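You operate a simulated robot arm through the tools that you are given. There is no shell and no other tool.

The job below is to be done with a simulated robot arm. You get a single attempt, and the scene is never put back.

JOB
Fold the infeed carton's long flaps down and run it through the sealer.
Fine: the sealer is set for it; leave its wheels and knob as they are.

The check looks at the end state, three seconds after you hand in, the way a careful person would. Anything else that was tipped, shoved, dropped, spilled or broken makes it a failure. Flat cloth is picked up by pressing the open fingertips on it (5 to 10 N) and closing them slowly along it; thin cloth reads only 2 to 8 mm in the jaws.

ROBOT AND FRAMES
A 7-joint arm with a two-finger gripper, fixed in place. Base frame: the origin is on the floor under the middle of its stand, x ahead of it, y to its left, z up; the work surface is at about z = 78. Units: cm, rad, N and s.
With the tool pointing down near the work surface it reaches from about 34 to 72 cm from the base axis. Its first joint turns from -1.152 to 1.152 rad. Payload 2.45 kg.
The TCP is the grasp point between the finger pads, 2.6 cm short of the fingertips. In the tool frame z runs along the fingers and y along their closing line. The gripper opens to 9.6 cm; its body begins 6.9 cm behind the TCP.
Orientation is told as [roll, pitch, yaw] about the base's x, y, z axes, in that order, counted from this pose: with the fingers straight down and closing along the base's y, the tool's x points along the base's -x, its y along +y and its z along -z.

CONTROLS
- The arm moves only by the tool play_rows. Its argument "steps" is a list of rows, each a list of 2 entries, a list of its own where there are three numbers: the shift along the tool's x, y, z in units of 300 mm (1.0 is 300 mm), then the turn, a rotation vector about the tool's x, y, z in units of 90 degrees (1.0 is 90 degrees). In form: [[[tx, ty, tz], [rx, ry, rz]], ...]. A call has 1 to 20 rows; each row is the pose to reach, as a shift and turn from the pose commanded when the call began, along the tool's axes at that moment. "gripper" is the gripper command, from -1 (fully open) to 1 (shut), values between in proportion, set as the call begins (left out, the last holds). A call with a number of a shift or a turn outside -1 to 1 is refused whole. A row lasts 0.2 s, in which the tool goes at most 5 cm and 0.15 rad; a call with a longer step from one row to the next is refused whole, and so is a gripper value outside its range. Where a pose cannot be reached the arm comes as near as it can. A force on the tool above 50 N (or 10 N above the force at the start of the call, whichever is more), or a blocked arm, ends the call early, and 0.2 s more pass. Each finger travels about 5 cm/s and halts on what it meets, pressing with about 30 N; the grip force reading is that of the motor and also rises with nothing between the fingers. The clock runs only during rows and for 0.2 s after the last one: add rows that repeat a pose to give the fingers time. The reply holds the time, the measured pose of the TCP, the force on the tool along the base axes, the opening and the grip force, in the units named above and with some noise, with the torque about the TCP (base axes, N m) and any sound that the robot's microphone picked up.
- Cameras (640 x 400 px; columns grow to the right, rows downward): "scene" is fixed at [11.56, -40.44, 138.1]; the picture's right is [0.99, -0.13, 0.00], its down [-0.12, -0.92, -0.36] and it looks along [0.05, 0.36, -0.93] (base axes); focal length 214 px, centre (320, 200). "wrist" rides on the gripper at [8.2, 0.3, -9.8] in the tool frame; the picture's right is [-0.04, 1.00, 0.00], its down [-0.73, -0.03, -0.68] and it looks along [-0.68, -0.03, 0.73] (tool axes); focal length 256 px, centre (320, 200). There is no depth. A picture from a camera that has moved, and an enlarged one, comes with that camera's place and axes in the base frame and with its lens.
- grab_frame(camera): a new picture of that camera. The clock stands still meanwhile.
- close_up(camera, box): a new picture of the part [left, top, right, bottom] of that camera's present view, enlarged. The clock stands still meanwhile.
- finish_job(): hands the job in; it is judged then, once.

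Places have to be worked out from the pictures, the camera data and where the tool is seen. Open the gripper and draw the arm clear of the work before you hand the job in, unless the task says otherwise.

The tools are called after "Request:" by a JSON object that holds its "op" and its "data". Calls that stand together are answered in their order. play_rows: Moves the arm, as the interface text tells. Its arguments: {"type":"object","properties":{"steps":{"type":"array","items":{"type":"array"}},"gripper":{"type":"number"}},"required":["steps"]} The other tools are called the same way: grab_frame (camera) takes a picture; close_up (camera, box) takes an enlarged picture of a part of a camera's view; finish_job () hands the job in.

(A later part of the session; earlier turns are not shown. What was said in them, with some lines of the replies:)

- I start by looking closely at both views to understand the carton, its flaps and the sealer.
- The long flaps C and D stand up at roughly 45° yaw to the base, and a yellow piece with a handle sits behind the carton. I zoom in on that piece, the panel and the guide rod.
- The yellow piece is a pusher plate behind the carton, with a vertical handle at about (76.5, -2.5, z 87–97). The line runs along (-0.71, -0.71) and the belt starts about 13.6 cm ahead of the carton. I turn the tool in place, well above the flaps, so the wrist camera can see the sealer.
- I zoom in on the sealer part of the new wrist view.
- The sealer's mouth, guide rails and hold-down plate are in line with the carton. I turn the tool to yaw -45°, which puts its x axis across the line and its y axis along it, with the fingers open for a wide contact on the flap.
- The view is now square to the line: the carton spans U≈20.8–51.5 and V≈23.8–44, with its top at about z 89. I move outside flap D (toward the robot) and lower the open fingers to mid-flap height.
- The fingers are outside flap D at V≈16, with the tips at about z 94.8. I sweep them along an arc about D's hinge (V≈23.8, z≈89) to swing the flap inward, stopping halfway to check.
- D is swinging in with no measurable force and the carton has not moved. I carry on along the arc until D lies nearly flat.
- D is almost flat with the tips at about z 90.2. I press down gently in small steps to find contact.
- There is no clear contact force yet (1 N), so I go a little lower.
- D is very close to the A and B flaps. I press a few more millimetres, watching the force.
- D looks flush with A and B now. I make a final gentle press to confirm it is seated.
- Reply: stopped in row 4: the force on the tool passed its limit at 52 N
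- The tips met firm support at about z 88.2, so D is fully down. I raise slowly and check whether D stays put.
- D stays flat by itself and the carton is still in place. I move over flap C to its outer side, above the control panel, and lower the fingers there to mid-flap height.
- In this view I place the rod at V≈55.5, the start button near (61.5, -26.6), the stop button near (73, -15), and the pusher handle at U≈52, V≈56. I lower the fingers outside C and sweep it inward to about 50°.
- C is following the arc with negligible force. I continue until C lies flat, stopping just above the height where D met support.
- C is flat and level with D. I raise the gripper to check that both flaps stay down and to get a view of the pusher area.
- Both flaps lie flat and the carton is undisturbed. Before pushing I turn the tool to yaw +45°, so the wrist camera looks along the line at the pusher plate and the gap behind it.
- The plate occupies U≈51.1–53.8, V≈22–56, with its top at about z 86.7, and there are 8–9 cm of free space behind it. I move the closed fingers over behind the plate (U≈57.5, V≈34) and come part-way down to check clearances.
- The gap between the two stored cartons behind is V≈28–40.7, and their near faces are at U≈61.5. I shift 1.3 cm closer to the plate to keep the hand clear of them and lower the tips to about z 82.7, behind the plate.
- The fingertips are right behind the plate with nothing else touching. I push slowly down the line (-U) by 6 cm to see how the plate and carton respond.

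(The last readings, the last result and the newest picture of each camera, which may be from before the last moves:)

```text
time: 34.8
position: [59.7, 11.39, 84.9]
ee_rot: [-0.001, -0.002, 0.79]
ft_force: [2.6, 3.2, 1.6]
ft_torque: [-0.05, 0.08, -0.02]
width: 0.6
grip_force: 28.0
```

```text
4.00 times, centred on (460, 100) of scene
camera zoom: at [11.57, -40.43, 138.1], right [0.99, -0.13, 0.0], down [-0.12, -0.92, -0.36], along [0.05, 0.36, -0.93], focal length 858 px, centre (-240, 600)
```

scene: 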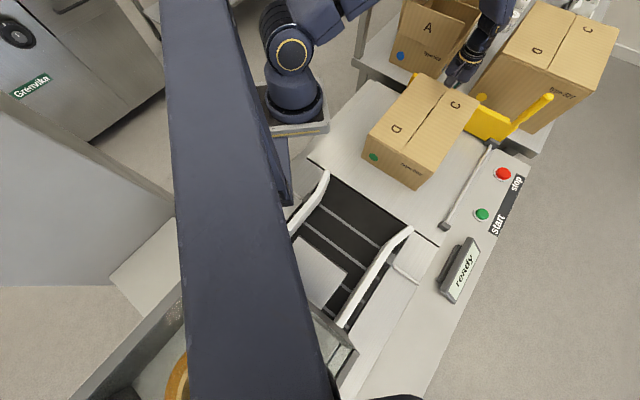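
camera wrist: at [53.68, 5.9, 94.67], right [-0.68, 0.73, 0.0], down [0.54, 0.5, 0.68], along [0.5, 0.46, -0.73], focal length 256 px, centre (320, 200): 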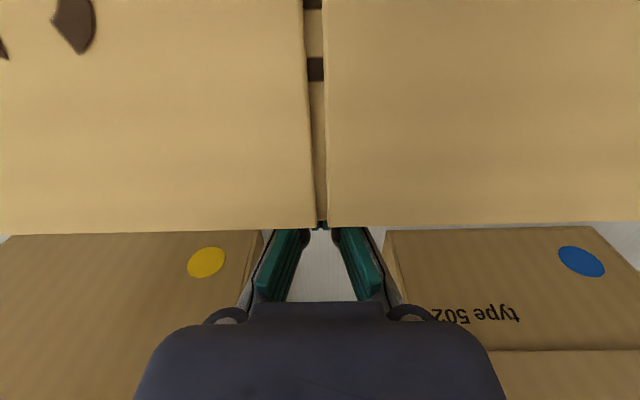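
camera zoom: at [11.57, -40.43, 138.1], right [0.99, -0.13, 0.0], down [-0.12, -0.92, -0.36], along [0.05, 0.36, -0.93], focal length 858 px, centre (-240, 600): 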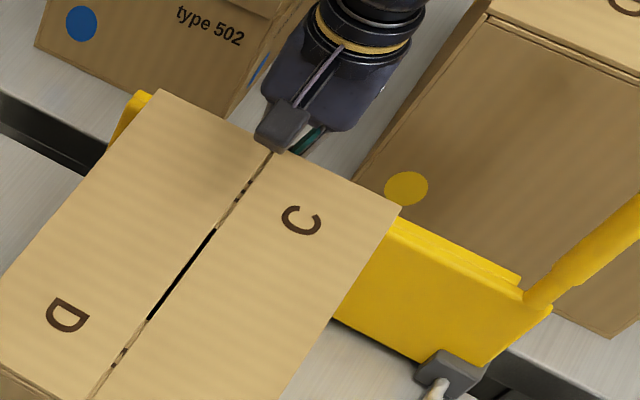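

The plate and carton moved together by about 3 cm at only 4 N, with the flaps still flat. I push another 9 cm, until the carton's front is just short of the belt.

Request:
{"op": "play_rows", "data": {"steps": [[[0.025, 0, 0], [0, 0, 0]], [[0.055, 0, 0], [0, 0, 0]], [[0.085, 0, 0], [0, 0, 0]], [[0.115, 0, 0], [0, 0, 0]], [[0.145, 0, 0], [0, 0, 0]], [[0.175, 0, 0], [0, 0, 0]], [[0.205, 0, 0], [0, 0, 0]], [[0.235, 0, 0], [0, 0, 0]], [[0.265, 0, 0], [0, 0, 0]], [[0.3, 0, 0], [0, 0, 0]]]}}

Request:
{"op": "grab_frame", "data": {"camera": "scene"}}

Request:
{"op": "close_up", "data": {"camera": "scene", "box": [280, 60, 540, 260]}}

```text
time: 37.0
position: [53.39, 5.17, 84.82]
ee_rot: [-0.002, -0.001, 0.789]
ft_force: [2.3, 3.7, -0.2]
ft_torque: [-0.02, 0.08, -0.06]
width: 0.62
grip_force: 29.0
```

```text
taken
```

scene: 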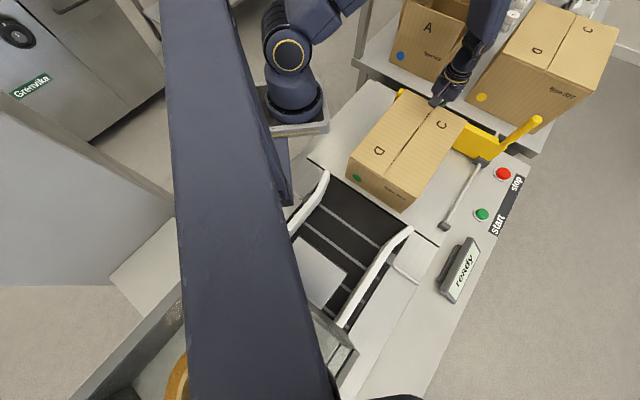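

```text
2.00 times, centred on (410, 160) of scene
camera zoom: at [11.57, -40.43, 138.1], right [0.99, -0.13, 0.0], down [-0.12, -0.92, -0.36], along [0.05, 0.36, -0.93], focal length 429 px, centre (140, 280)
```

zoom: 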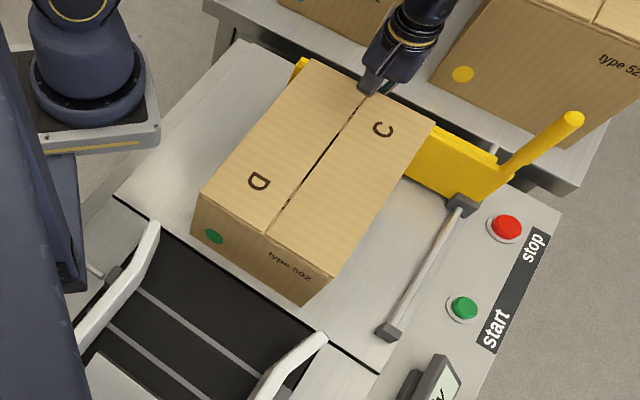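

The carton is square to the line with its front a couple of centimetres from the belt, and the pushing force is still about 4 N. I keep pushing it onto the stopped belt between the rails.

Request:
{"op": "play_rows", "data": {"steps": [[[0.03, 0, 0], [0, 0, 0]], [[0.06, 0, 0], [0, 0, 0]], [[0.09, 0, 0], [0, 0, 0]], [[0.12, 0, 0], [0, 0, 0]], [[0.15, 0, 0], [0, 0, 0]], [[0.18, 0, 0], [0, 0, 0]], [[0.21, 0, 0], [0, 0, 0]], [[0.24, 0, 0], [0, 0, 0]], [[0.27, 0, 0], [0, 0, 0]], [[0.3, 0, 0], [0, 0, 0]]]}}

Request:
{"op": "grab_frame", "data": {"camera": "scene"}}

Request:
{"op": "close_up", "data": {"camera": "scene", "box": [280, 100, 540, 300]}}

```text
time: 39.2
position: [47.07, -1.29, 84.84]
ee_rot: [-0.004, -0.003, 0.789]
ft_force: [6.6, 3.6, -1.1]
ft_torque: [-0.06, 0.12, 0.04]
width: 0.61
grip_force: 28.8
```

```text
taken
```

scene: 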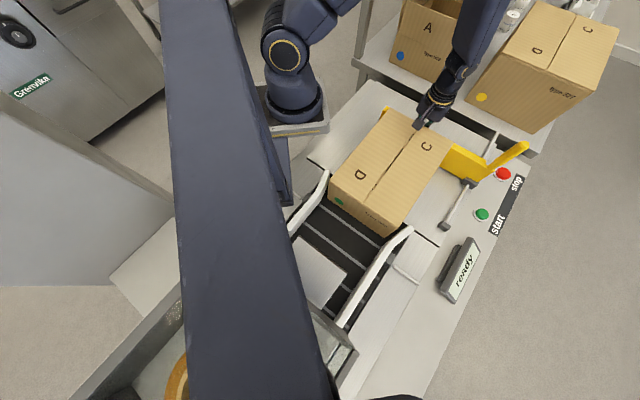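

```text
2.00 times, centred on (410, 200) of scene
camera zoom: at [11.58, -40.43, 138.1], right [0.99, -0.13, 0.0], down [-0.12, -0.92, -0.36], along [0.05, 0.36, -0.93], focal length 429 px, centre (140, 200)
```

zoom: 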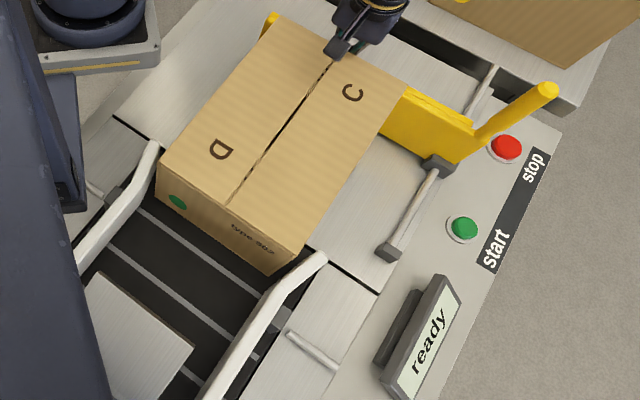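

The carton is entering cleanly between the rails, with about 7 cm on the belt. I push another 11 cm, so that most of it sits on the belt but stops short of the hold-down plate.

Request:
{"op": "play_rows", "data": {"steps": [[[0.03, 0, 0], [0, 0, 0]], [[0.06, 0, 0], [0, 0, 0]], [[0.09, 0, 0], [0, 0, 0]], [[0.12, 0, 0], [0, 0, 0]], [[0.15, 0, 0], [0, 0, 0]], [[0.18, 0, 0], [0, 0, 0]], [[0.21, 0, 0], [0, 0, 0]], [[0.24, 0, 0], [0, 0, 0]], [[0.27, 0, 0], [0, 0, 0]], [[0.3, 0, 0], [0, 0, 0]], [[0.33, 0, 0], [0, 0, 0]], [[0.36, 0, 0], [0, 0, 0]]]}}

Request:
{"op": "grab_frame", "data": {"camera": "scene"}}

Request:
{"op": "close_up", "data": {"camera": "scene", "box": [270, 120, 530, 320]}}

```text
time: 41.8
position: [39.52, -8.97, 84.78]
ee_rot: [-0.004, -0.002, 0.788]
ft_force: [3.8, 6.8, -2.7]
ft_torque: [-0.08, 0.11, -0.08]
width: 0.58
grip_force: 28.5
```

```text
taken
```

scene: 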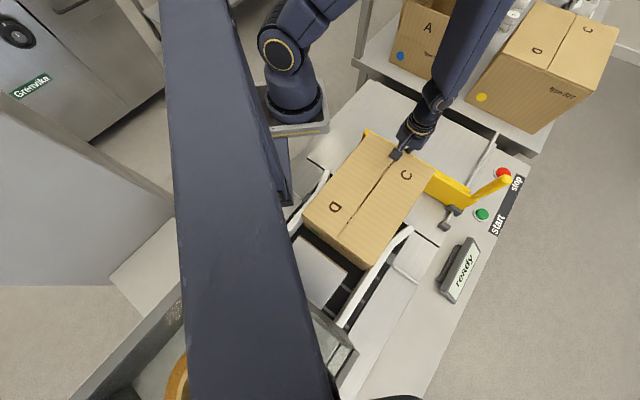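

```text
2.00 times, centred on (400, 220) of scene
camera zoom: at [11.58, -40.42, 138.1], right [0.99, -0.13, 0.0], down [-0.12, -0.92, -0.36], along [0.05, 0.36, -0.93], focal length 429 px, centre (160, 160)
```

zoom: 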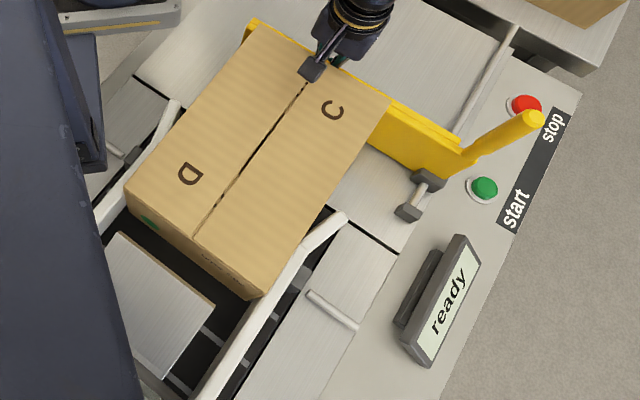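

The carton now sits between the rails with about 18 cm on the belt, and the flaps are flat. I give it a final 2 cm push, back the fingers off the plate and lift clear.

Request:
{"op": "play_rows", "data": {"steps": [[[0.02, 0, 0], [0, 0, 0]], [[0.04, 0, 0], [0, 0, 0]], [[0.065, 0, 0], [0, 0, 0]], [[0.065, 0, 0], [0, 0, 0]], [[0.0, 0, 0], [0, 0, 0]], [[-0.06, 0, 0], [0, 0, 0]], [[-0.08, 0, -0.08], [0, 0, 0]], [[-0.08, 0, -0.22], [0, 0, 0]], [[-0.08, 0, -0.36], [0, 0, 0]], [[-0.08, 0, -0.5], [0, 0, 0]], [[-0.08, 0, -0.64], [0, 0, 0]], [[-0.08, 0, -0.78], [0, 0, 0]], [[-0.08, 0, -0.85], [0, 0, 0]], [[-0.08, 0, -0.85], [0, 0, 0]]]}}

Request:
{"op": "grab_frame", "data": {"camera": "scene"}}

Request:
{"op": "grab_frame", "data": {"camera": "wrist"}}

```text
time: 44.8
position: [40.66, -7.27, 110.41]
ee_rot: [-0.001, -0.002, 0.789]
ft_force: [-0.1, -0.3, 0.1]
ft_torque: [-0.01, -0.04, 0.04]
width: 0.0
grip_force: 29.1
```

```text
taken
```

scene: 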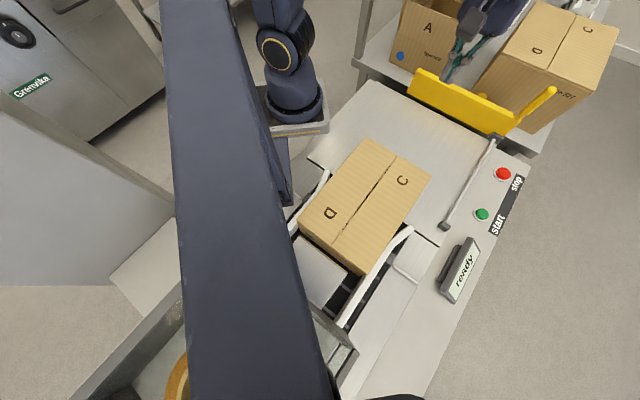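

```text
taken
camera wrist: at [34.63, -12.76, 120.09], right [-0.68, 0.73, 0.0], down [0.54, 0.5, 0.68], along [0.5, 0.46, -0.73], focal length 256 px, centre (320, 200)
```

wrist: 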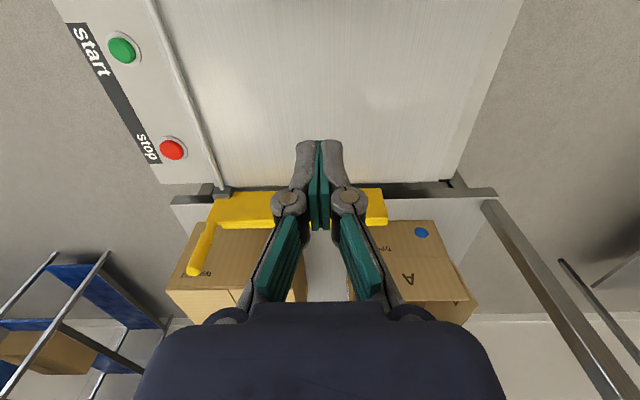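

The pusher sprang back to its home position by itself, and the carton sits on the belt with its flaps down. I place the start button near (60.2, -27.2) and move above it, turning the tool to yaw -45° on the way.

Request:
{"op": "play_rows", "data": {"steps": [[[0, -0.07, 0], [0, 0, 0.085]], [[0, -0.15, 0], [0, 0, 0.17]], [[0, -0.23, 0], [0, 0, 0.255]], [[0, -0.31, 0], [0, 0, 0.34]], [[0, -0.39, 0], [0, 0, 0.425]], [[0, -0.47, 0], [0, 0, 0.51]], [[0, -0.55, 0], [0, 0, 0.595]], [[0, -0.63, 0], [0, 0, 0.68]], [[0, -0.71, 0], [0, 0, 0.765]], [[0, -0.79, 0], [0, 0, 0.85]], [[0, -0.87, 0], [0, 0, 0.93]], [[0.01, -0.93, 0], [0, 0, 1.0]], [[0.01, -0.93, 0], [0, 0, 1.0]]]}}

Request:
{"op": "grab_frame", "data": {"camera": "wrist"}}

Request:
{"op": "close_up", "data": {"camera": "scene", "box": [270, 120, 540, 320]}}

```text
time: 47.6
position: [60.48, -27.11, 110.15]
ee_rot: [0.002, -0.002, -0.785]
ft_force: [-0.4, 0.1, -0.9]
ft_torque: [0.03, -0.01, -0.05]
width: 0.0
grip_force: 28.6
```

```text
taken
camera wrist: at [54.84, -21.18, 119.99], right [0.73, 0.68, 0.0], down [0.5, -0.54, 0.68], along [0.46, -0.5, -0.73], focal length 256 px, centre (320, 200)
```

wrist: 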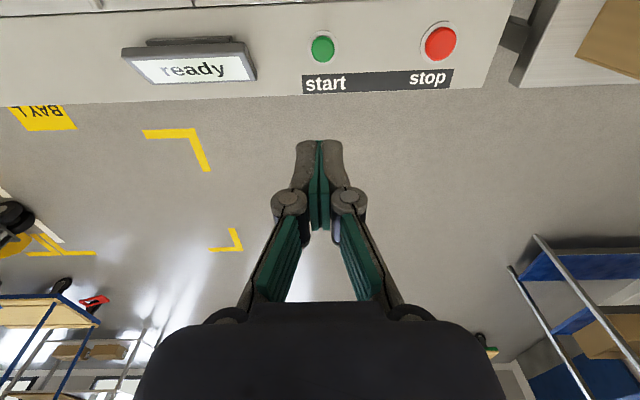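

```text
2.00 times, centred on (405, 220) of scene
camera zoom: at [11.56, -40.44, 138.1], right [0.99, -0.13, 0.0], down [-0.12, -0.92, -0.36], along [0.05, 0.36, -0.93], focal length 429 px, centre (150, 160)
```

zoom: 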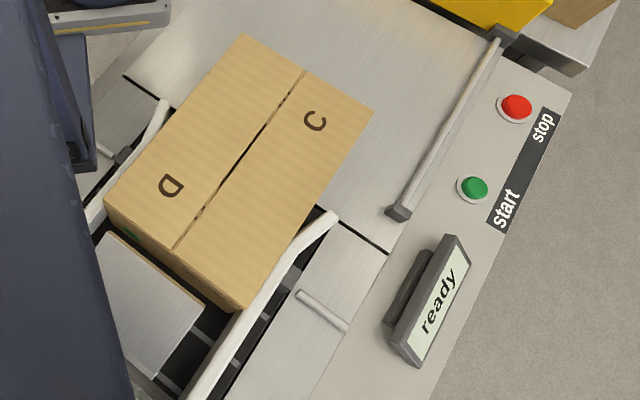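

The button lies about 0.5 cm further out (+V) from under the tool. I correct for that and descend until the tips are a few centimetres above the panel.

Request:
{"op": "play_rows", "data": {"steps": [[[-0.017, 0, 0.1], [0, 0, 0]], [[-0.017, 0, 0.25], [0, 0, 0]], [[-0.017, 0, 0.4], [0, 0, 0]], [[-0.017, 0, 0.55], [0, 0, 0]], [[-0.017, 0, 0.68], [0, 0, 0]], [[-0.017, 0, 0.77], [0, 0, 0]], [[-0.017, 0, 0.79], [0, 0, 0]], [[-0.017, 0, 0.79], [0, 0, 0]]]}}

Request:
{"op": "close_up", "data": {"camera": "wrist", "box": [220, 60, 420, 240]}}

Request:
{"op": "close_up", "data": {"camera": "scene", "box": [420, 130, 560, 270]}}

```text
time: 49.4
position: [61.06, -27.51, 86.56]
ee_rot: [0.003, -0.004, -0.781]
ft_force: [0.9, -0.1, -1.2]
ft_torque: [-0.02, -0.02, 0.04]
width: 0.0
grip_force: 28.5
```

```text
2.22 times, centred on (320, 150) of wrist
camera zoom: at [55.36, -21.42, 96.38], right [0.73, 0.68, 0.0], down [0.5, -0.54, 0.68], along [0.47, -0.5, -0.73], focal length 569 px, centre (320, 311)
```

zoom: 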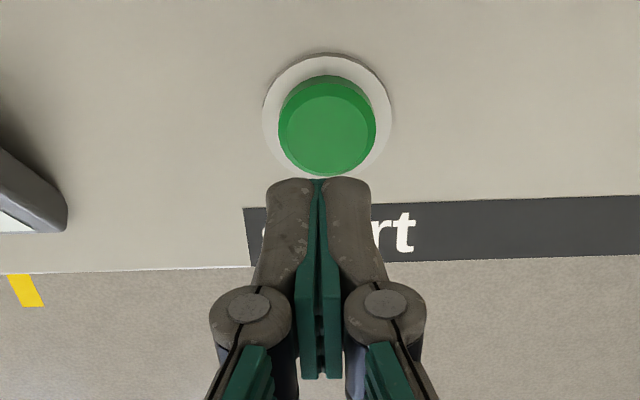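

```text
2.86 times, centred on (490, 200) of scene
camera zoom: at [11.56, -40.44, 138.1], right [0.99, -0.13, 0.0], down [-0.12, -0.92, -0.36], along [0.05, 0.36, -0.93], focal length 613 px, centre (-166, 200)
```

zoom: 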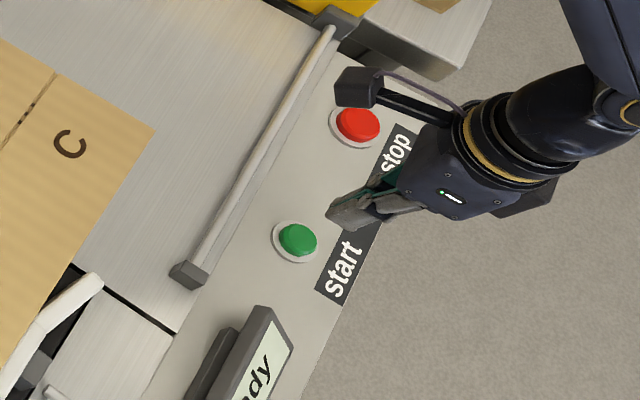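

Triangulating, the button cap is at about (61, -27.5), top near z 78.5–79, almost exactly under the tips. I go straight down to about 1 cm above it.

Request:
{"op": "play_rows", "data": {"steps": [[[0, 0, 0.04], [0, 0, 0]], [[0, 0, 0.08], [0, 0, 0]], [[0, 0, 0.115], [0, 0, 0]], [[0, 0, 0.13], [0, 0, 0]], [[0, 0, 0.13], [0, 0, 0]]]}}

Request:
{"op": "close_up", "data": {"camera": "wrist", "box": [220, 60, 420, 240]}}

Request:
{"op": "close_up", "data": {"camera": "scene", "box": [420, 130, 560, 270]}}

```text
time: 50.6
position: [60.97, -27.49, 82.64]
ee_rot: [0.003, -0.003, -0.782]
ft_force: [-1.3, 0.4, 0.1]
ft_torque: [0.0, -0.01, 0.0]
width: 0.0
grip_force: 28.6
```

```text
2.22 times, centred on (320, 150) of wrist
camera zoom: at [55.36, -21.47, 92.55], right [0.73, 0.68, 0.0], down [0.5, -0.54, 0.68], along [0.47, -0.5, -0.73], focal length 569 px, centre (320, 311)
```

zoom: 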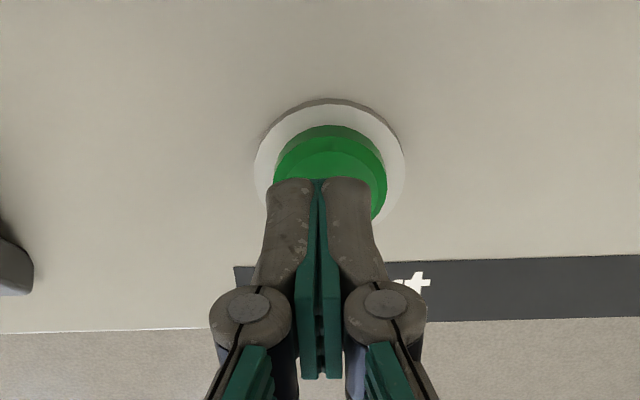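

```text
2.86 times, centred on (490, 200) of scene
camera zoom: at [11.56, -40.44, 138.1], right [0.99, -0.13, 0.0], down [-0.12, -0.92, -0.36], along [0.05, 0.36, -0.93], focal length 613 px, centre (-166, 200)
```

zoom: 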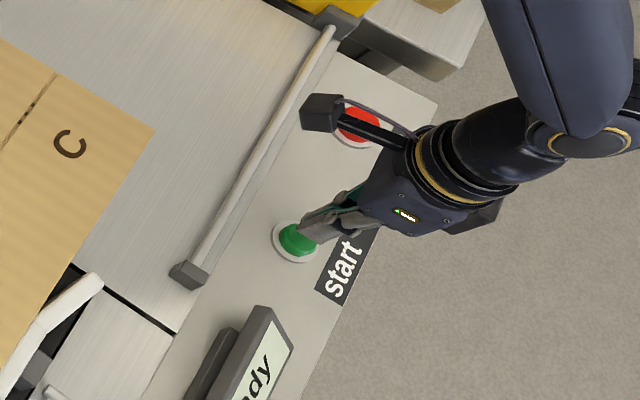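

The tips are centred over the green cap, so I press down in 1.5 mm steps.

Request:
{"op": "play_rows", "data": {"steps": [[[0, 0, 0.005], [0, 0, 0]], [[0, 0, 0.01], [0, 0, 0]], [[0, 0, 0.015], [0, 0, 0]], [[0, 0, 0.02], [0, 0, 0]], [[0, 0, 0.025], [0, 0, 0]], [[0, 0, 0.03], [0, 0, 0]], [[0, 0, 0.035], [0, 0, 0]]]}}

Request:
{"op": "grab_frame", "data": {"camera": "scene"}}

```text
time: 52.2
position: [61.1, -27.53, 81.87]
ee_rot: [0.001, -0.001, -0.783]
ft_force: [-1.0, 0.8, 0.7]
ft_torque: [-0.01, -0.03, -0.01]
width: 0.02
grip_force: 28.5
```

```text
taken
```

scene: 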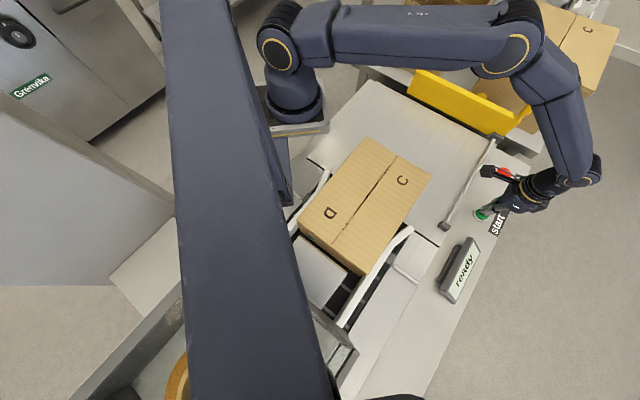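

There is no contact yet with the tips at about z 79.3, and the display still reads "ready". I continue downward in small steps.

Request:
{"op": "play_rows", "data": {"steps": [[[0, 0, 0.005], [0, 0, 0]], [[0, 0, 0.01], [0, 0, 0]], [[0, 0, 0.015], [0, 0, 0]], [[0, 0, 0.02], [0, 0, 0]], [[0, 0, 0.025], [0, 0, 0]]]}}

Request:
{"op": "grab_frame", "data": {"camera": "scene"}}

```text
time: 53.4
position: [61.07, -27.53, 81.0]
ee_rot: [0.001, -0.005, -0.782]
ft_force: [-0.4, 0.6, -0.1]
ft_torque: [-0.01, -0.03, -0.02]
width: 0.01
grip_force: 28.7
```

```text
taken
```

scene: 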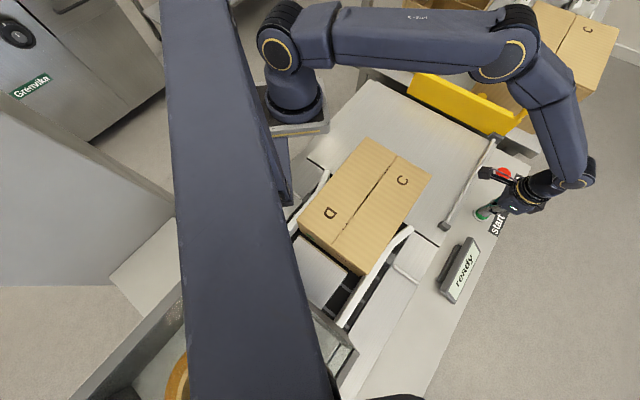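

Still no contact at about z 78.4, so I continue.

Request:
{"op": "play_rows", "data": {"steps": [[[0, 0, 0.005], [0, 0, 0]], [[0, 0, 0.01], [0, 0, 0]], [[0, 0, 0.015], [0, 0, 0]], [[0, 0, 0.02], [0, 0, 0]]]}}

Request:
{"op": "close_up", "data": {"camera": "wrist", "box": [220, 60, 420, 240]}}

Request:
{"op": "grab_frame", "data": {"camera": "scene"}}

```text
time: 54.4
position: [61.2, -27.4, 80.46]
ee_rot: [0.002, -0.003, -0.783]
ft_force: [0.0, 1.4, 1.4]
ft_torque: [0.03, 0.0, -0.02]
width: 0.58
grip_force: 28.2
```

```text
2.22 times, centred on (320, 150) of wrist
camera zoom: at [55.5, -21.45, 90.15], right [0.73, 0.68, 0.0], down [0.5, -0.54, 0.68], along [0.47, -0.5, -0.73], focal length 569 px, centre (320, 311)
```

zoom: 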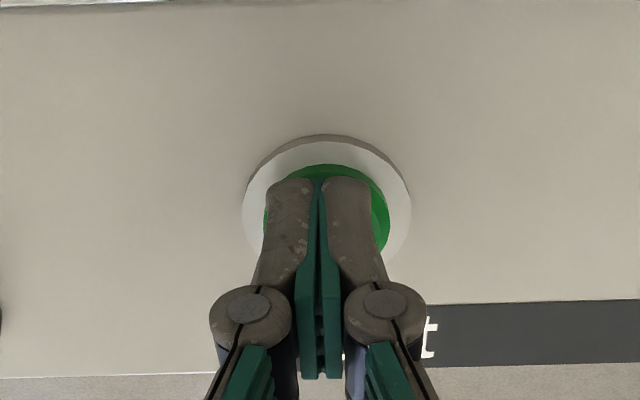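

```text
taken
```

scene: 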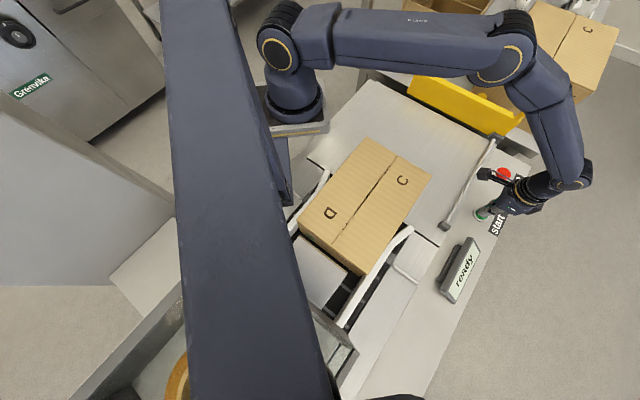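

The readings show first contact with the cap (1.4 N, finger width changed). I press a few millimetres further to actuate it.

Request:
{"op": "play_rows", "data": {"steps": [[[0, 0, 0.004], [0, 0, 0]], [[0, 0, 0.008], [0, 0, 0]], [[0, 0, 0.012], [0, 0, 0]], [[0, 0, 0.016], [0, 0, 0]]]}}

Request:
{"op": "grab_frame", "data": {"camera": "scene"}}

```text
time: 55.4
position: [61.06, -27.36, 79.94]
ee_rot: [0.002, -0.004, -0.783]
ft_force: [-0.3, 2.7, 6.6]
ft_torque: [0.08, -0.01, 0.01]
width: 0.59
grip_force: 29.3
heard: click
```

```text
taken
```

scene: 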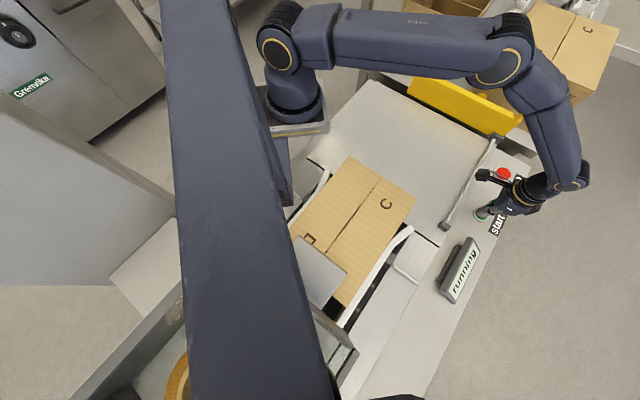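

It clicked, the display reads "running", and the carton is moving under the hold-down plate. I lift straight off the button and watch.

Request:
{"op": "play_rows", "data": {"steps": [[[0, 0, -0.04], [0, 0, 0]], [[0, 0, -0.15], [0, 0, 0]], [[0, 0, -0.3], [0, 0, 0]], [[0, 0, -0.45], [0, 0, 0]], [[0, 0, -0.6], [0, 0, 0]]]}}

Request:
{"op": "grab_frame", "data": {"camera": "scene"}}

```text
time: 56.6
position: [61.06, -27.78, 97.86]
ee_rot: [0.002, -0.002, -0.783]
ft_force: [-0.5, 0.1, -1.0]
ft_torque: [-0.01, 0.0, -0.02]
width: 0.02
grip_force: 28.5
```

```text
taken
```

scene: 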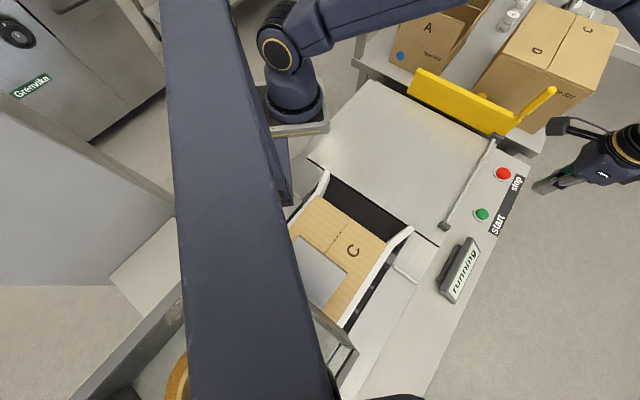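

The carton is travelling into the head with its flaps flat. I hold still and let it run on.

Request:
{"op": "play_rows", "data": {"steps": [[[0, 0, -0.05], [0, 0, 0]], [[0, 0, -0.1], [0, 0, 0]], [[0, 0, -0.1], [0, 0, 0]], [[0, 0, -0.1], [0, 0, 0]], [[0, 0, -0.1], [0, 0, 0]], [[0, 0, -0.1], [0, 0, 0]], [[0, 0, -0.1], [0, 0, 0]], [[0, 0, -0.1], [0, 0, 0]], [[0, 0, -0.1], [0, 0, 0]], [[0, 0, -0.1], [0, 0, 0]]]}}

Request:
{"op": "grab_frame", "data": {"camera": "scene"}}

```text
time: 58.8
position: [61.05, -27.54, 100.91]
ee_rot: [0.002, -0.004, -0.781]
ft_force: [-0.3, 0.1, -0.2]
ft_torque: [0.02, 0.0, 0.03]
width: 0.0
grip_force: 28.4
```

```text
taken
```

scene: 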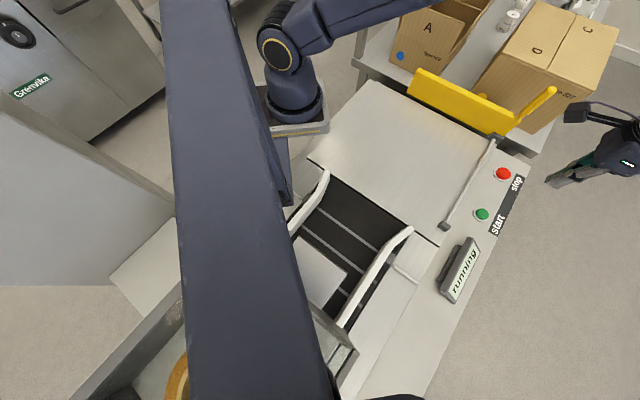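

The carton has passed into the sealer and the display still says "running". I draw the arm back to a high, clear position and turn it so the wrist camera can see the outfeed.

Request:
{"op": "play_rows", "data": {"steps": [[[0.06, 0, -0.1], [0, 0, 0.07]], [[0.16, 0, -0.2], [0, 0, 0.15]], [[0.28, 0, -0.28], [0, 0, 0.23]], [[0.4, 0, -0.35], [0, 0, 0.31]], [[0.53, 0, -0.4], [0, 0, 0.39]], [[0.66, 0, -0.42], [0, 0, 0.47]], [[0.78, 0, -0.42], [0, 0, 0.55]], [[0.88, 0, -0.42], [0, 0, 0.63]], [[0.95, 0, -0.42], [0, 0, 0.71]], [[0.95, 0, -0.42], [0, 0, 0.79]], [[0.95, 0, -0.42], [0, 0, 0.87]], [[0.95, 0, -0.42], [0, 0, 0.94]], [[0.95, 0, -0.42], [0, 0, 0.94]]]}}

Request:
{"op": "grab_frame", "data": {"camera": "wrist"}}

Request:
{"op": "grab_frame", "data": {"camera": "scene"}}

```text
time: 61.6
position: [40.74, -7.3, 113.47]
ee_rot: [0.003, -0.001, -2.261]
ft_force: [-0.1, -0.6, 0.2]
ft_torque: [-0.02, 0.02, -0.02]
width: 0.03
grip_force: 28.6
```

```text
taken
camera wrist: at [46.04, -1.25, 123.28], right [0.75, -0.67, 0.0], down [-0.49, -0.55, 0.68], along [-0.45, -0.51, -0.74], focal length 256 px, centre (320, 200)
```

wrist: 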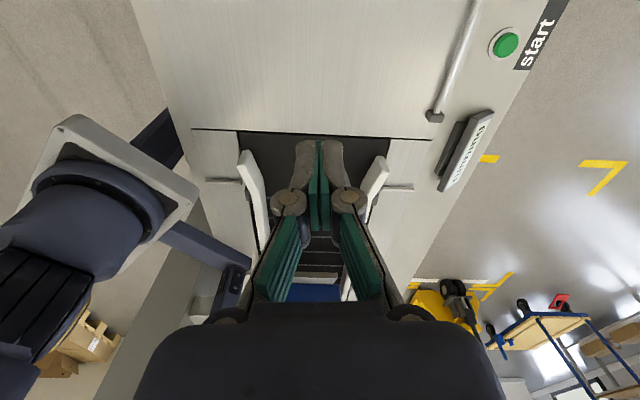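

```text
taken
```

scene: 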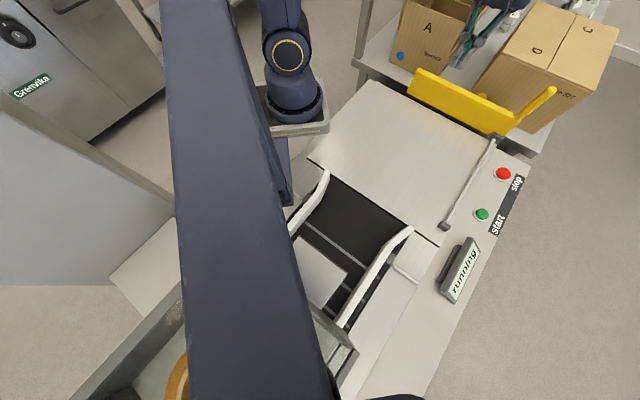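

The display still says "running". I wait a few more seconds and turn the tool sideways a little so the hand does not block the view of the sealer.

Request:
{"op": "play_rows", "data": {"steps": [[[0, 0, -0.05], [0, 0, -0.08]], [[0, 0, -0.1], [0, 0, -0.16]], [[0, 0, -0.15], [0, 0, -0.24]], [[0, 0, -0.2], [0, 0, -0.32]], [[0, 0, -0.25], [0, 0, -0.4]], [[0, 0, -0.25], [0, 0, -0.44]], [[0, 0, -0.25], [0, 0, -0.44]], [[0, 0, -0.25], [0, 0, -0.44]], [[0, 0, -0.25], [0, 0, -0.44]], [[0, 0, -0.25], [0, 0, -0.44]], [[0, 0, -0.25], [0, 0, -0.44]], [[0, 0, -0.25], [0, 0, -0.44]], [[0, 0, -0.25], [0, 0, -0.44]]], "gripper": -1}}

Request:
{"op": "grab_frame", "data": {"camera": "wrist"}}

Request:
{"op": "grab_frame", "data": {"camera": "scene"}}

```text
time: 64.4
position: [40.7, -7.15, 120.97]
ee_rot: [0.002, 0.0, -1.568]
ft_force: [0.5, -0.2, 0.0]
ft_torque: [0.0, 0.02, 0.02]
width: 9.58
grip_force: 0.1
```

```text
taken
camera wrist: at [40.94, 1.07, 130.74], right [1.0, -0.04, 0.0], down [-0.03, -0.73, 0.68], along [-0.02, -0.68, -0.73], focal length 256 px, centre (320, 200)
```

wrist: 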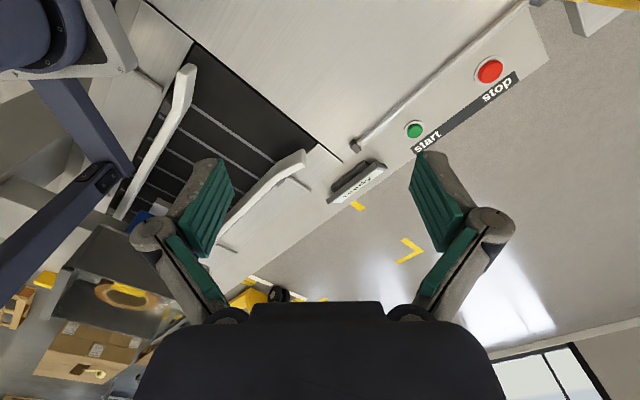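

```text
taken
```

scene: 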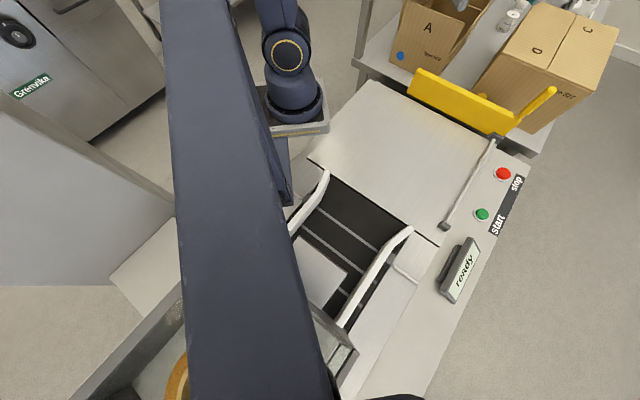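

The display has gone back to "ready", so the cycle has finished. I zoom in on the outfeed end, where a carton is visible beyond the tape roll.

Request:
{"op": "close_up", "data": {"camera": "wrist", "box": [0, 200, 240, 400]}}

Request:
{"op": "close_up", "data": {"camera": "scene", "box": [60, 200, 380, 400]}}

```text
2.00 times, centred on (120, 300) of wrist
camera zoom: at [40.94, 1.07, 130.74], right [1.0, -0.04, 0.0], down [-0.03, -0.73, 0.68], along [-0.02, -0.68, -0.73], focal length 512 px, centre (720, 0)
```

zoom: 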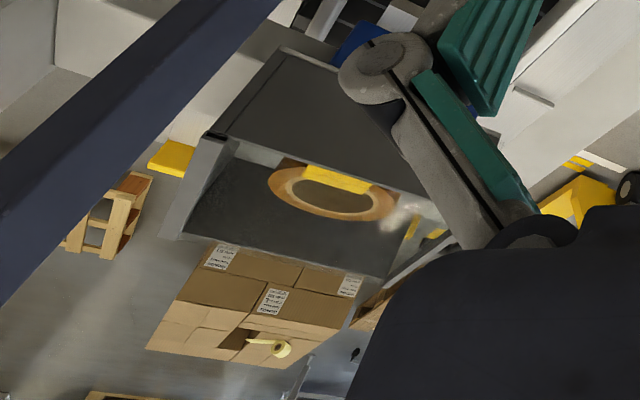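

```text
2.00 times, centred on (220, 300) of scene
camera zoom: at [11.56, -40.44, 138.1], right [0.99, -0.13, 0.0], down [-0.12, -0.92, -0.36], along [0.05, 0.36, -0.93], focal length 429 px, centre (520, 0)
```

zoom: 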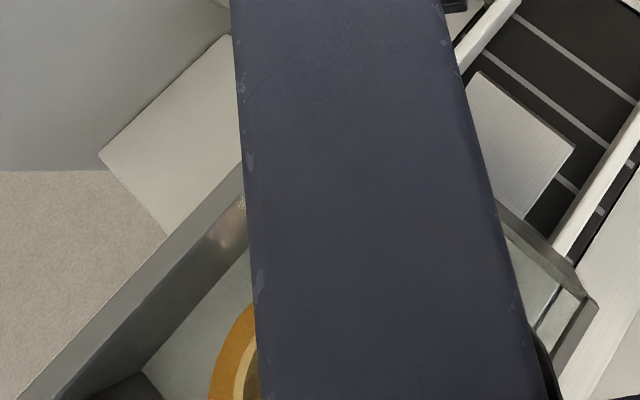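

The cartons past the roll are just a background stack, and the outfeed is hidden by the head from here. To confirm the carton came through, I turn to look straight down the line and then tilt to look through the tunnel from the empty infeed table.

Request:
{"op": "play_rows", "data": {"steps": [[[0, 0, 0], [0, 0, 0.085]], [[0, 0, 0], [0, 0, 0.17]], [[0, 0, 0], [0, 0, 0.255]], [[0, 0, 0], [0, 0, 0.34]], [[0, 0, 0], [0, 0, 0.42]], [[0, 0, 0], [0, 0, 0.5]], [[0, 0, 0], [0, 0, 0.5]]]}}

Request:
{"op": "play_rows", "data": {"steps": [[[0, 0, 0.12], [0, -0.08, 0]], [[0, 0, 0.25], [0, -0.16, 0]], [[0, 0, 0.38], [0, -0.24, 0]], [[0, 0, 0.5], [0, -0.32, 0]], [[0, 0, 0.6], [0, -0.36, 0]], [[0, 0, 0.7], [0, -0.36, 0]], [[0, 0, 0.8], [0, -0.36, 0]], [[0, 0, 0.8], [0, -0.36, 0]]]}}

Request:
{"op": "grab_frame", "data": {"camera": "wrist"}}

Request:
{"op": "grab_frame", "data": {"camera": "scene"}}

```text
time: 66.0
position: [40.71, -7.23, 121.04]
ee_rot: [0.004, 0.0, -2.355]
ft_force: [0.4, -0.5, -0.3]
ft_torque: [0.04, -0.01, -0.01]
width: 9.61
grip_force: 0.1
```

```text
time: 67.8
position: [40.9, -7.53, 96.63]
ee_rot: [0.002, -0.565, -2.355]
ft_force: [-0.5, 0.0, 0.0]
ft_torque: [0.02, 0.02, 0.0]
width: 9.61
grip_force: 0.1
```

```text
taken
camera wrist: at [49.59, 0.95, 100.63], right [0.68, -0.73, 0.02], down [-0.2, -0.16, 0.97], along [-0.7, -0.67, -0.26], focal length 256 px, centre (320, 200)
```

wrist: 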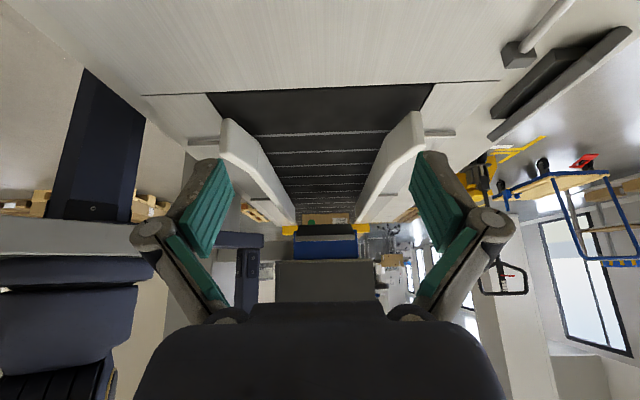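

```text
taken
```

scene: 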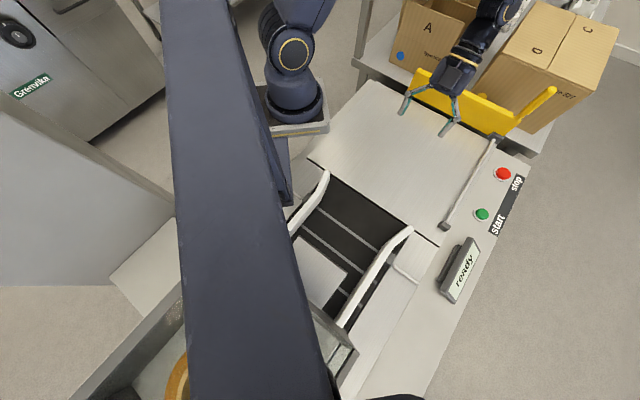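

I can see down the belt into the tunnel, with something cardboard-coloured at the far end. I zoom in on it.

Request:
{"op": "close_up", "data": {"camera": "wrist", "box": [230, 150, 420, 270]}}

Request:
{"op": "close_up", "data": {"camera": "wrist", "box": [280, 195, 370, 245]}}

```text
3.33 times, centred on (325, 210) of wrist
camera zoom: at [49.59, 0.95, 100.63], right [0.68, -0.73, 0.02], down [-0.2, -0.16, 0.97], along [-0.7, -0.67, -0.26], focal length 853 px, centre (303, 167)
```

zoom: 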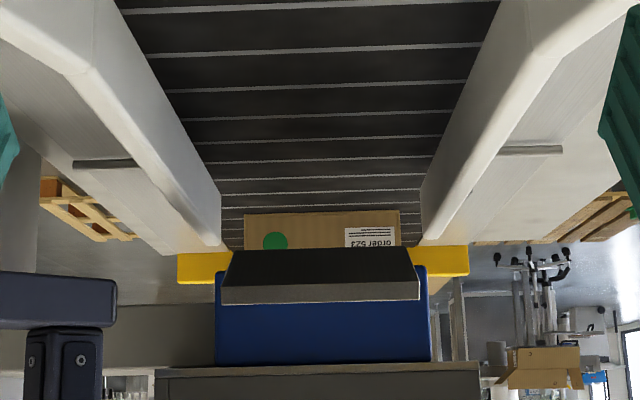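

```text
7.11 times, centred on (325, 220) of wrist
camera zoom: at [49.59, 0.95, 100.63], right [0.68, -0.73, 0.02], down [-0.2, -0.16, 0.97], along [-0.7, -0.67, -0.26], focal length 1820 px, centre (284, 58)
```

zoom: 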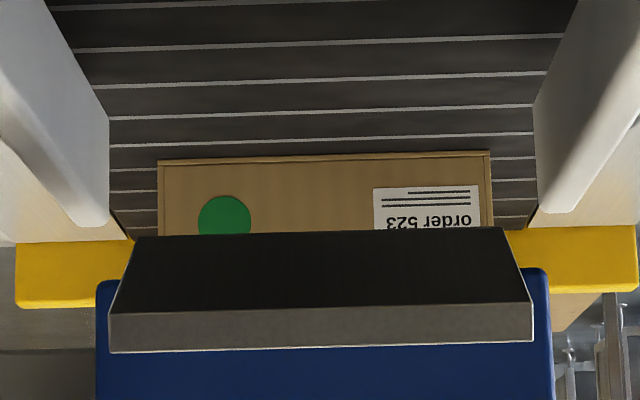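

That is our carton (green dot, "order 523" label) standing upright on the outfeed belt beyond the head. I lower the camera a little to see the top of its rear face and the tape.

Request:
{"op": "play_rows", "data": {"steps": [[[0.04, 0, 0.063], [0, 0, 0]], [[0.08, 0, 0.126], [0, 0, 0]], [[0.12, 0, 0.19], [0, 0, 0]], [[0.155, 0, 0.243], [0, 0, 0]], [[0.155, 0, 0.243], [0, 0, 0]]]}}

Request:
{"op": "close_up", "data": {"camera": "wrist", "box": [230, 150, 420, 270]}}

Request:
{"op": "close_up", "data": {"camera": "wrist", "box": [280, 190, 370, 240]}}

```text
time: 69.0
position: [40.94, -7.28, 88.12]
ee_rot: [0.004, -0.563, -2.354]
ft_force: [-0.5, 0.1, -0.2]
ft_torque: [0.0, 0.0, 0.03]
width: 9.6
grip_force: 0.0
```

```text
3.33 times, centred on (325, 210) of wrist
camera zoom: at [49.61, 1.11, 92.1], right [0.69, -0.73, 0.02], down [-0.2, -0.16, 0.97], along [-0.7, -0.67, -0.26], focal length 853 px, centre (303, 167)
```

zoom: 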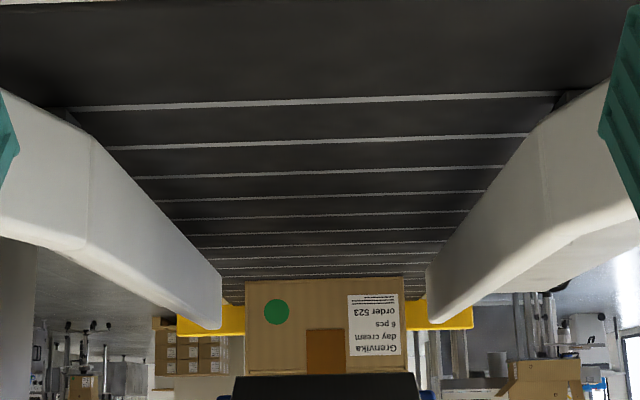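

```text
7.11 times, centred on (325, 215) of wrist
camera zoom: at [49.61, 1.11, 92.1], right [0.69, -0.73, 0.02], down [-0.2, -0.16, 0.97], along [-0.7, -0.67, -0.26], focal length 1820 px, centre (284, 93)
```

zoom: 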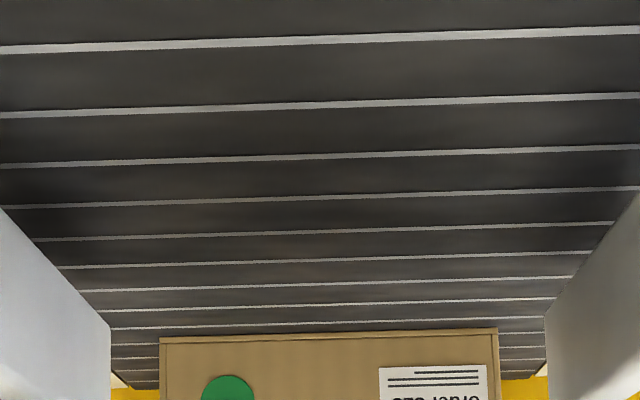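

Brown tape runs down the middle of the carton's rear face, so it was sealed and came through upright. I raise the arm, level the tool and draw it clear with the gripper open.

Request:
{"op": "play_rows", "data": {"steps": [[[-0.06, 0, -0.1], [0, 0, 0]], [[-0.14, 0, -0.22], [0, 0, 0]], [[-0.22, 0, -0.345], [0, 0, 0]], [[-0.3, 0, -0.47], [0, 0.06, 0]], [[-0.38, 0, -0.59], [0, 0.14, 0]], [[-0.43, 0, -0.68], [0, 0.22, 0]], [[-0.447, 0, -0.703], [0, 0.3, 0]], [[-0.447, 0, -0.703], [0, 0.36, 0]], [[-0.447, 0, -0.703], [0, 0.36, 0]]], "gripper": -1}}

Request:
{"op": "grab_frame", "data": {"camera": "scene"}}

Request:
{"op": "grab_frame", "data": {"camera": "wrist"}}

```text
time: 71.0
position: [40.5, -7.25, 113.21]
ee_rot: [0.003, 0.005, -2.352]
ft_force: [-0.2, 0.2, 0.5]
ft_torque: [0.01, 0.0, -0.02]
width: 9.61
grip_force: 0.1
```

```text
taken
```

scene: 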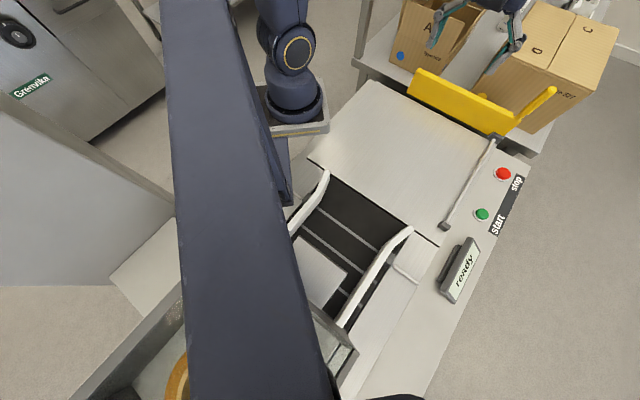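

```text
taken
camera wrist: at [46.39, -1.64, 123.06], right [0.68, -0.73, 0.0], down [-0.54, -0.5, 0.68], along [-0.49, -0.46, -0.74], focal length 256 px, centre (320, 200)
```

wrist: 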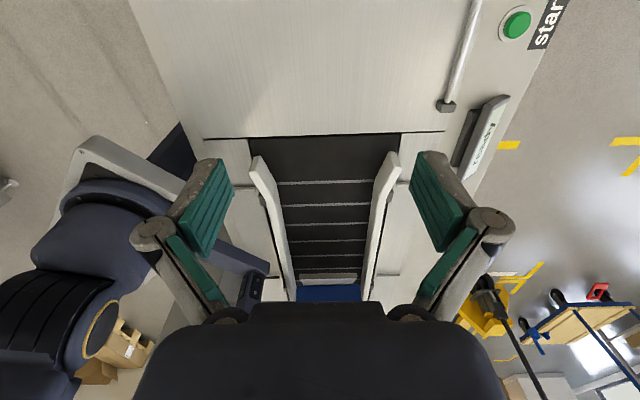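

The sealer shows "ready", the carton is taped on the outfeed, and the pusher is back home. The neighbouring cartons look undisturbed, and the arm is high and clear with the gripper open, so I hand in.

Request:
{"op": "finish_job", "data": {}}

```text
The job is handed in.
```

The carton's long flaps C and D are folded flat, and it has been run through the sealer. It is standing upright on the outfeed belt with tape down the middle of its rear face. I could only see the rear face from the arm's camera, so I haven't seen the tape along the top.

- **Sealer:** I pressed the green start button once. The display went to "running" and then back to "ready". I left the wheels and knob alone.
- **Pusher:** I fed the carton in with the yellow pusher, which sprang back to its home position by itself.
- **Flap D:** Pressing it flat briefly peaked at 52 N, which stopped that move early. The flap stayed flat and the carton did not shift.
- **Surroundings:** The neighbouring cartons look undisturbed. The arm is raised clear of the work with the gripper open.
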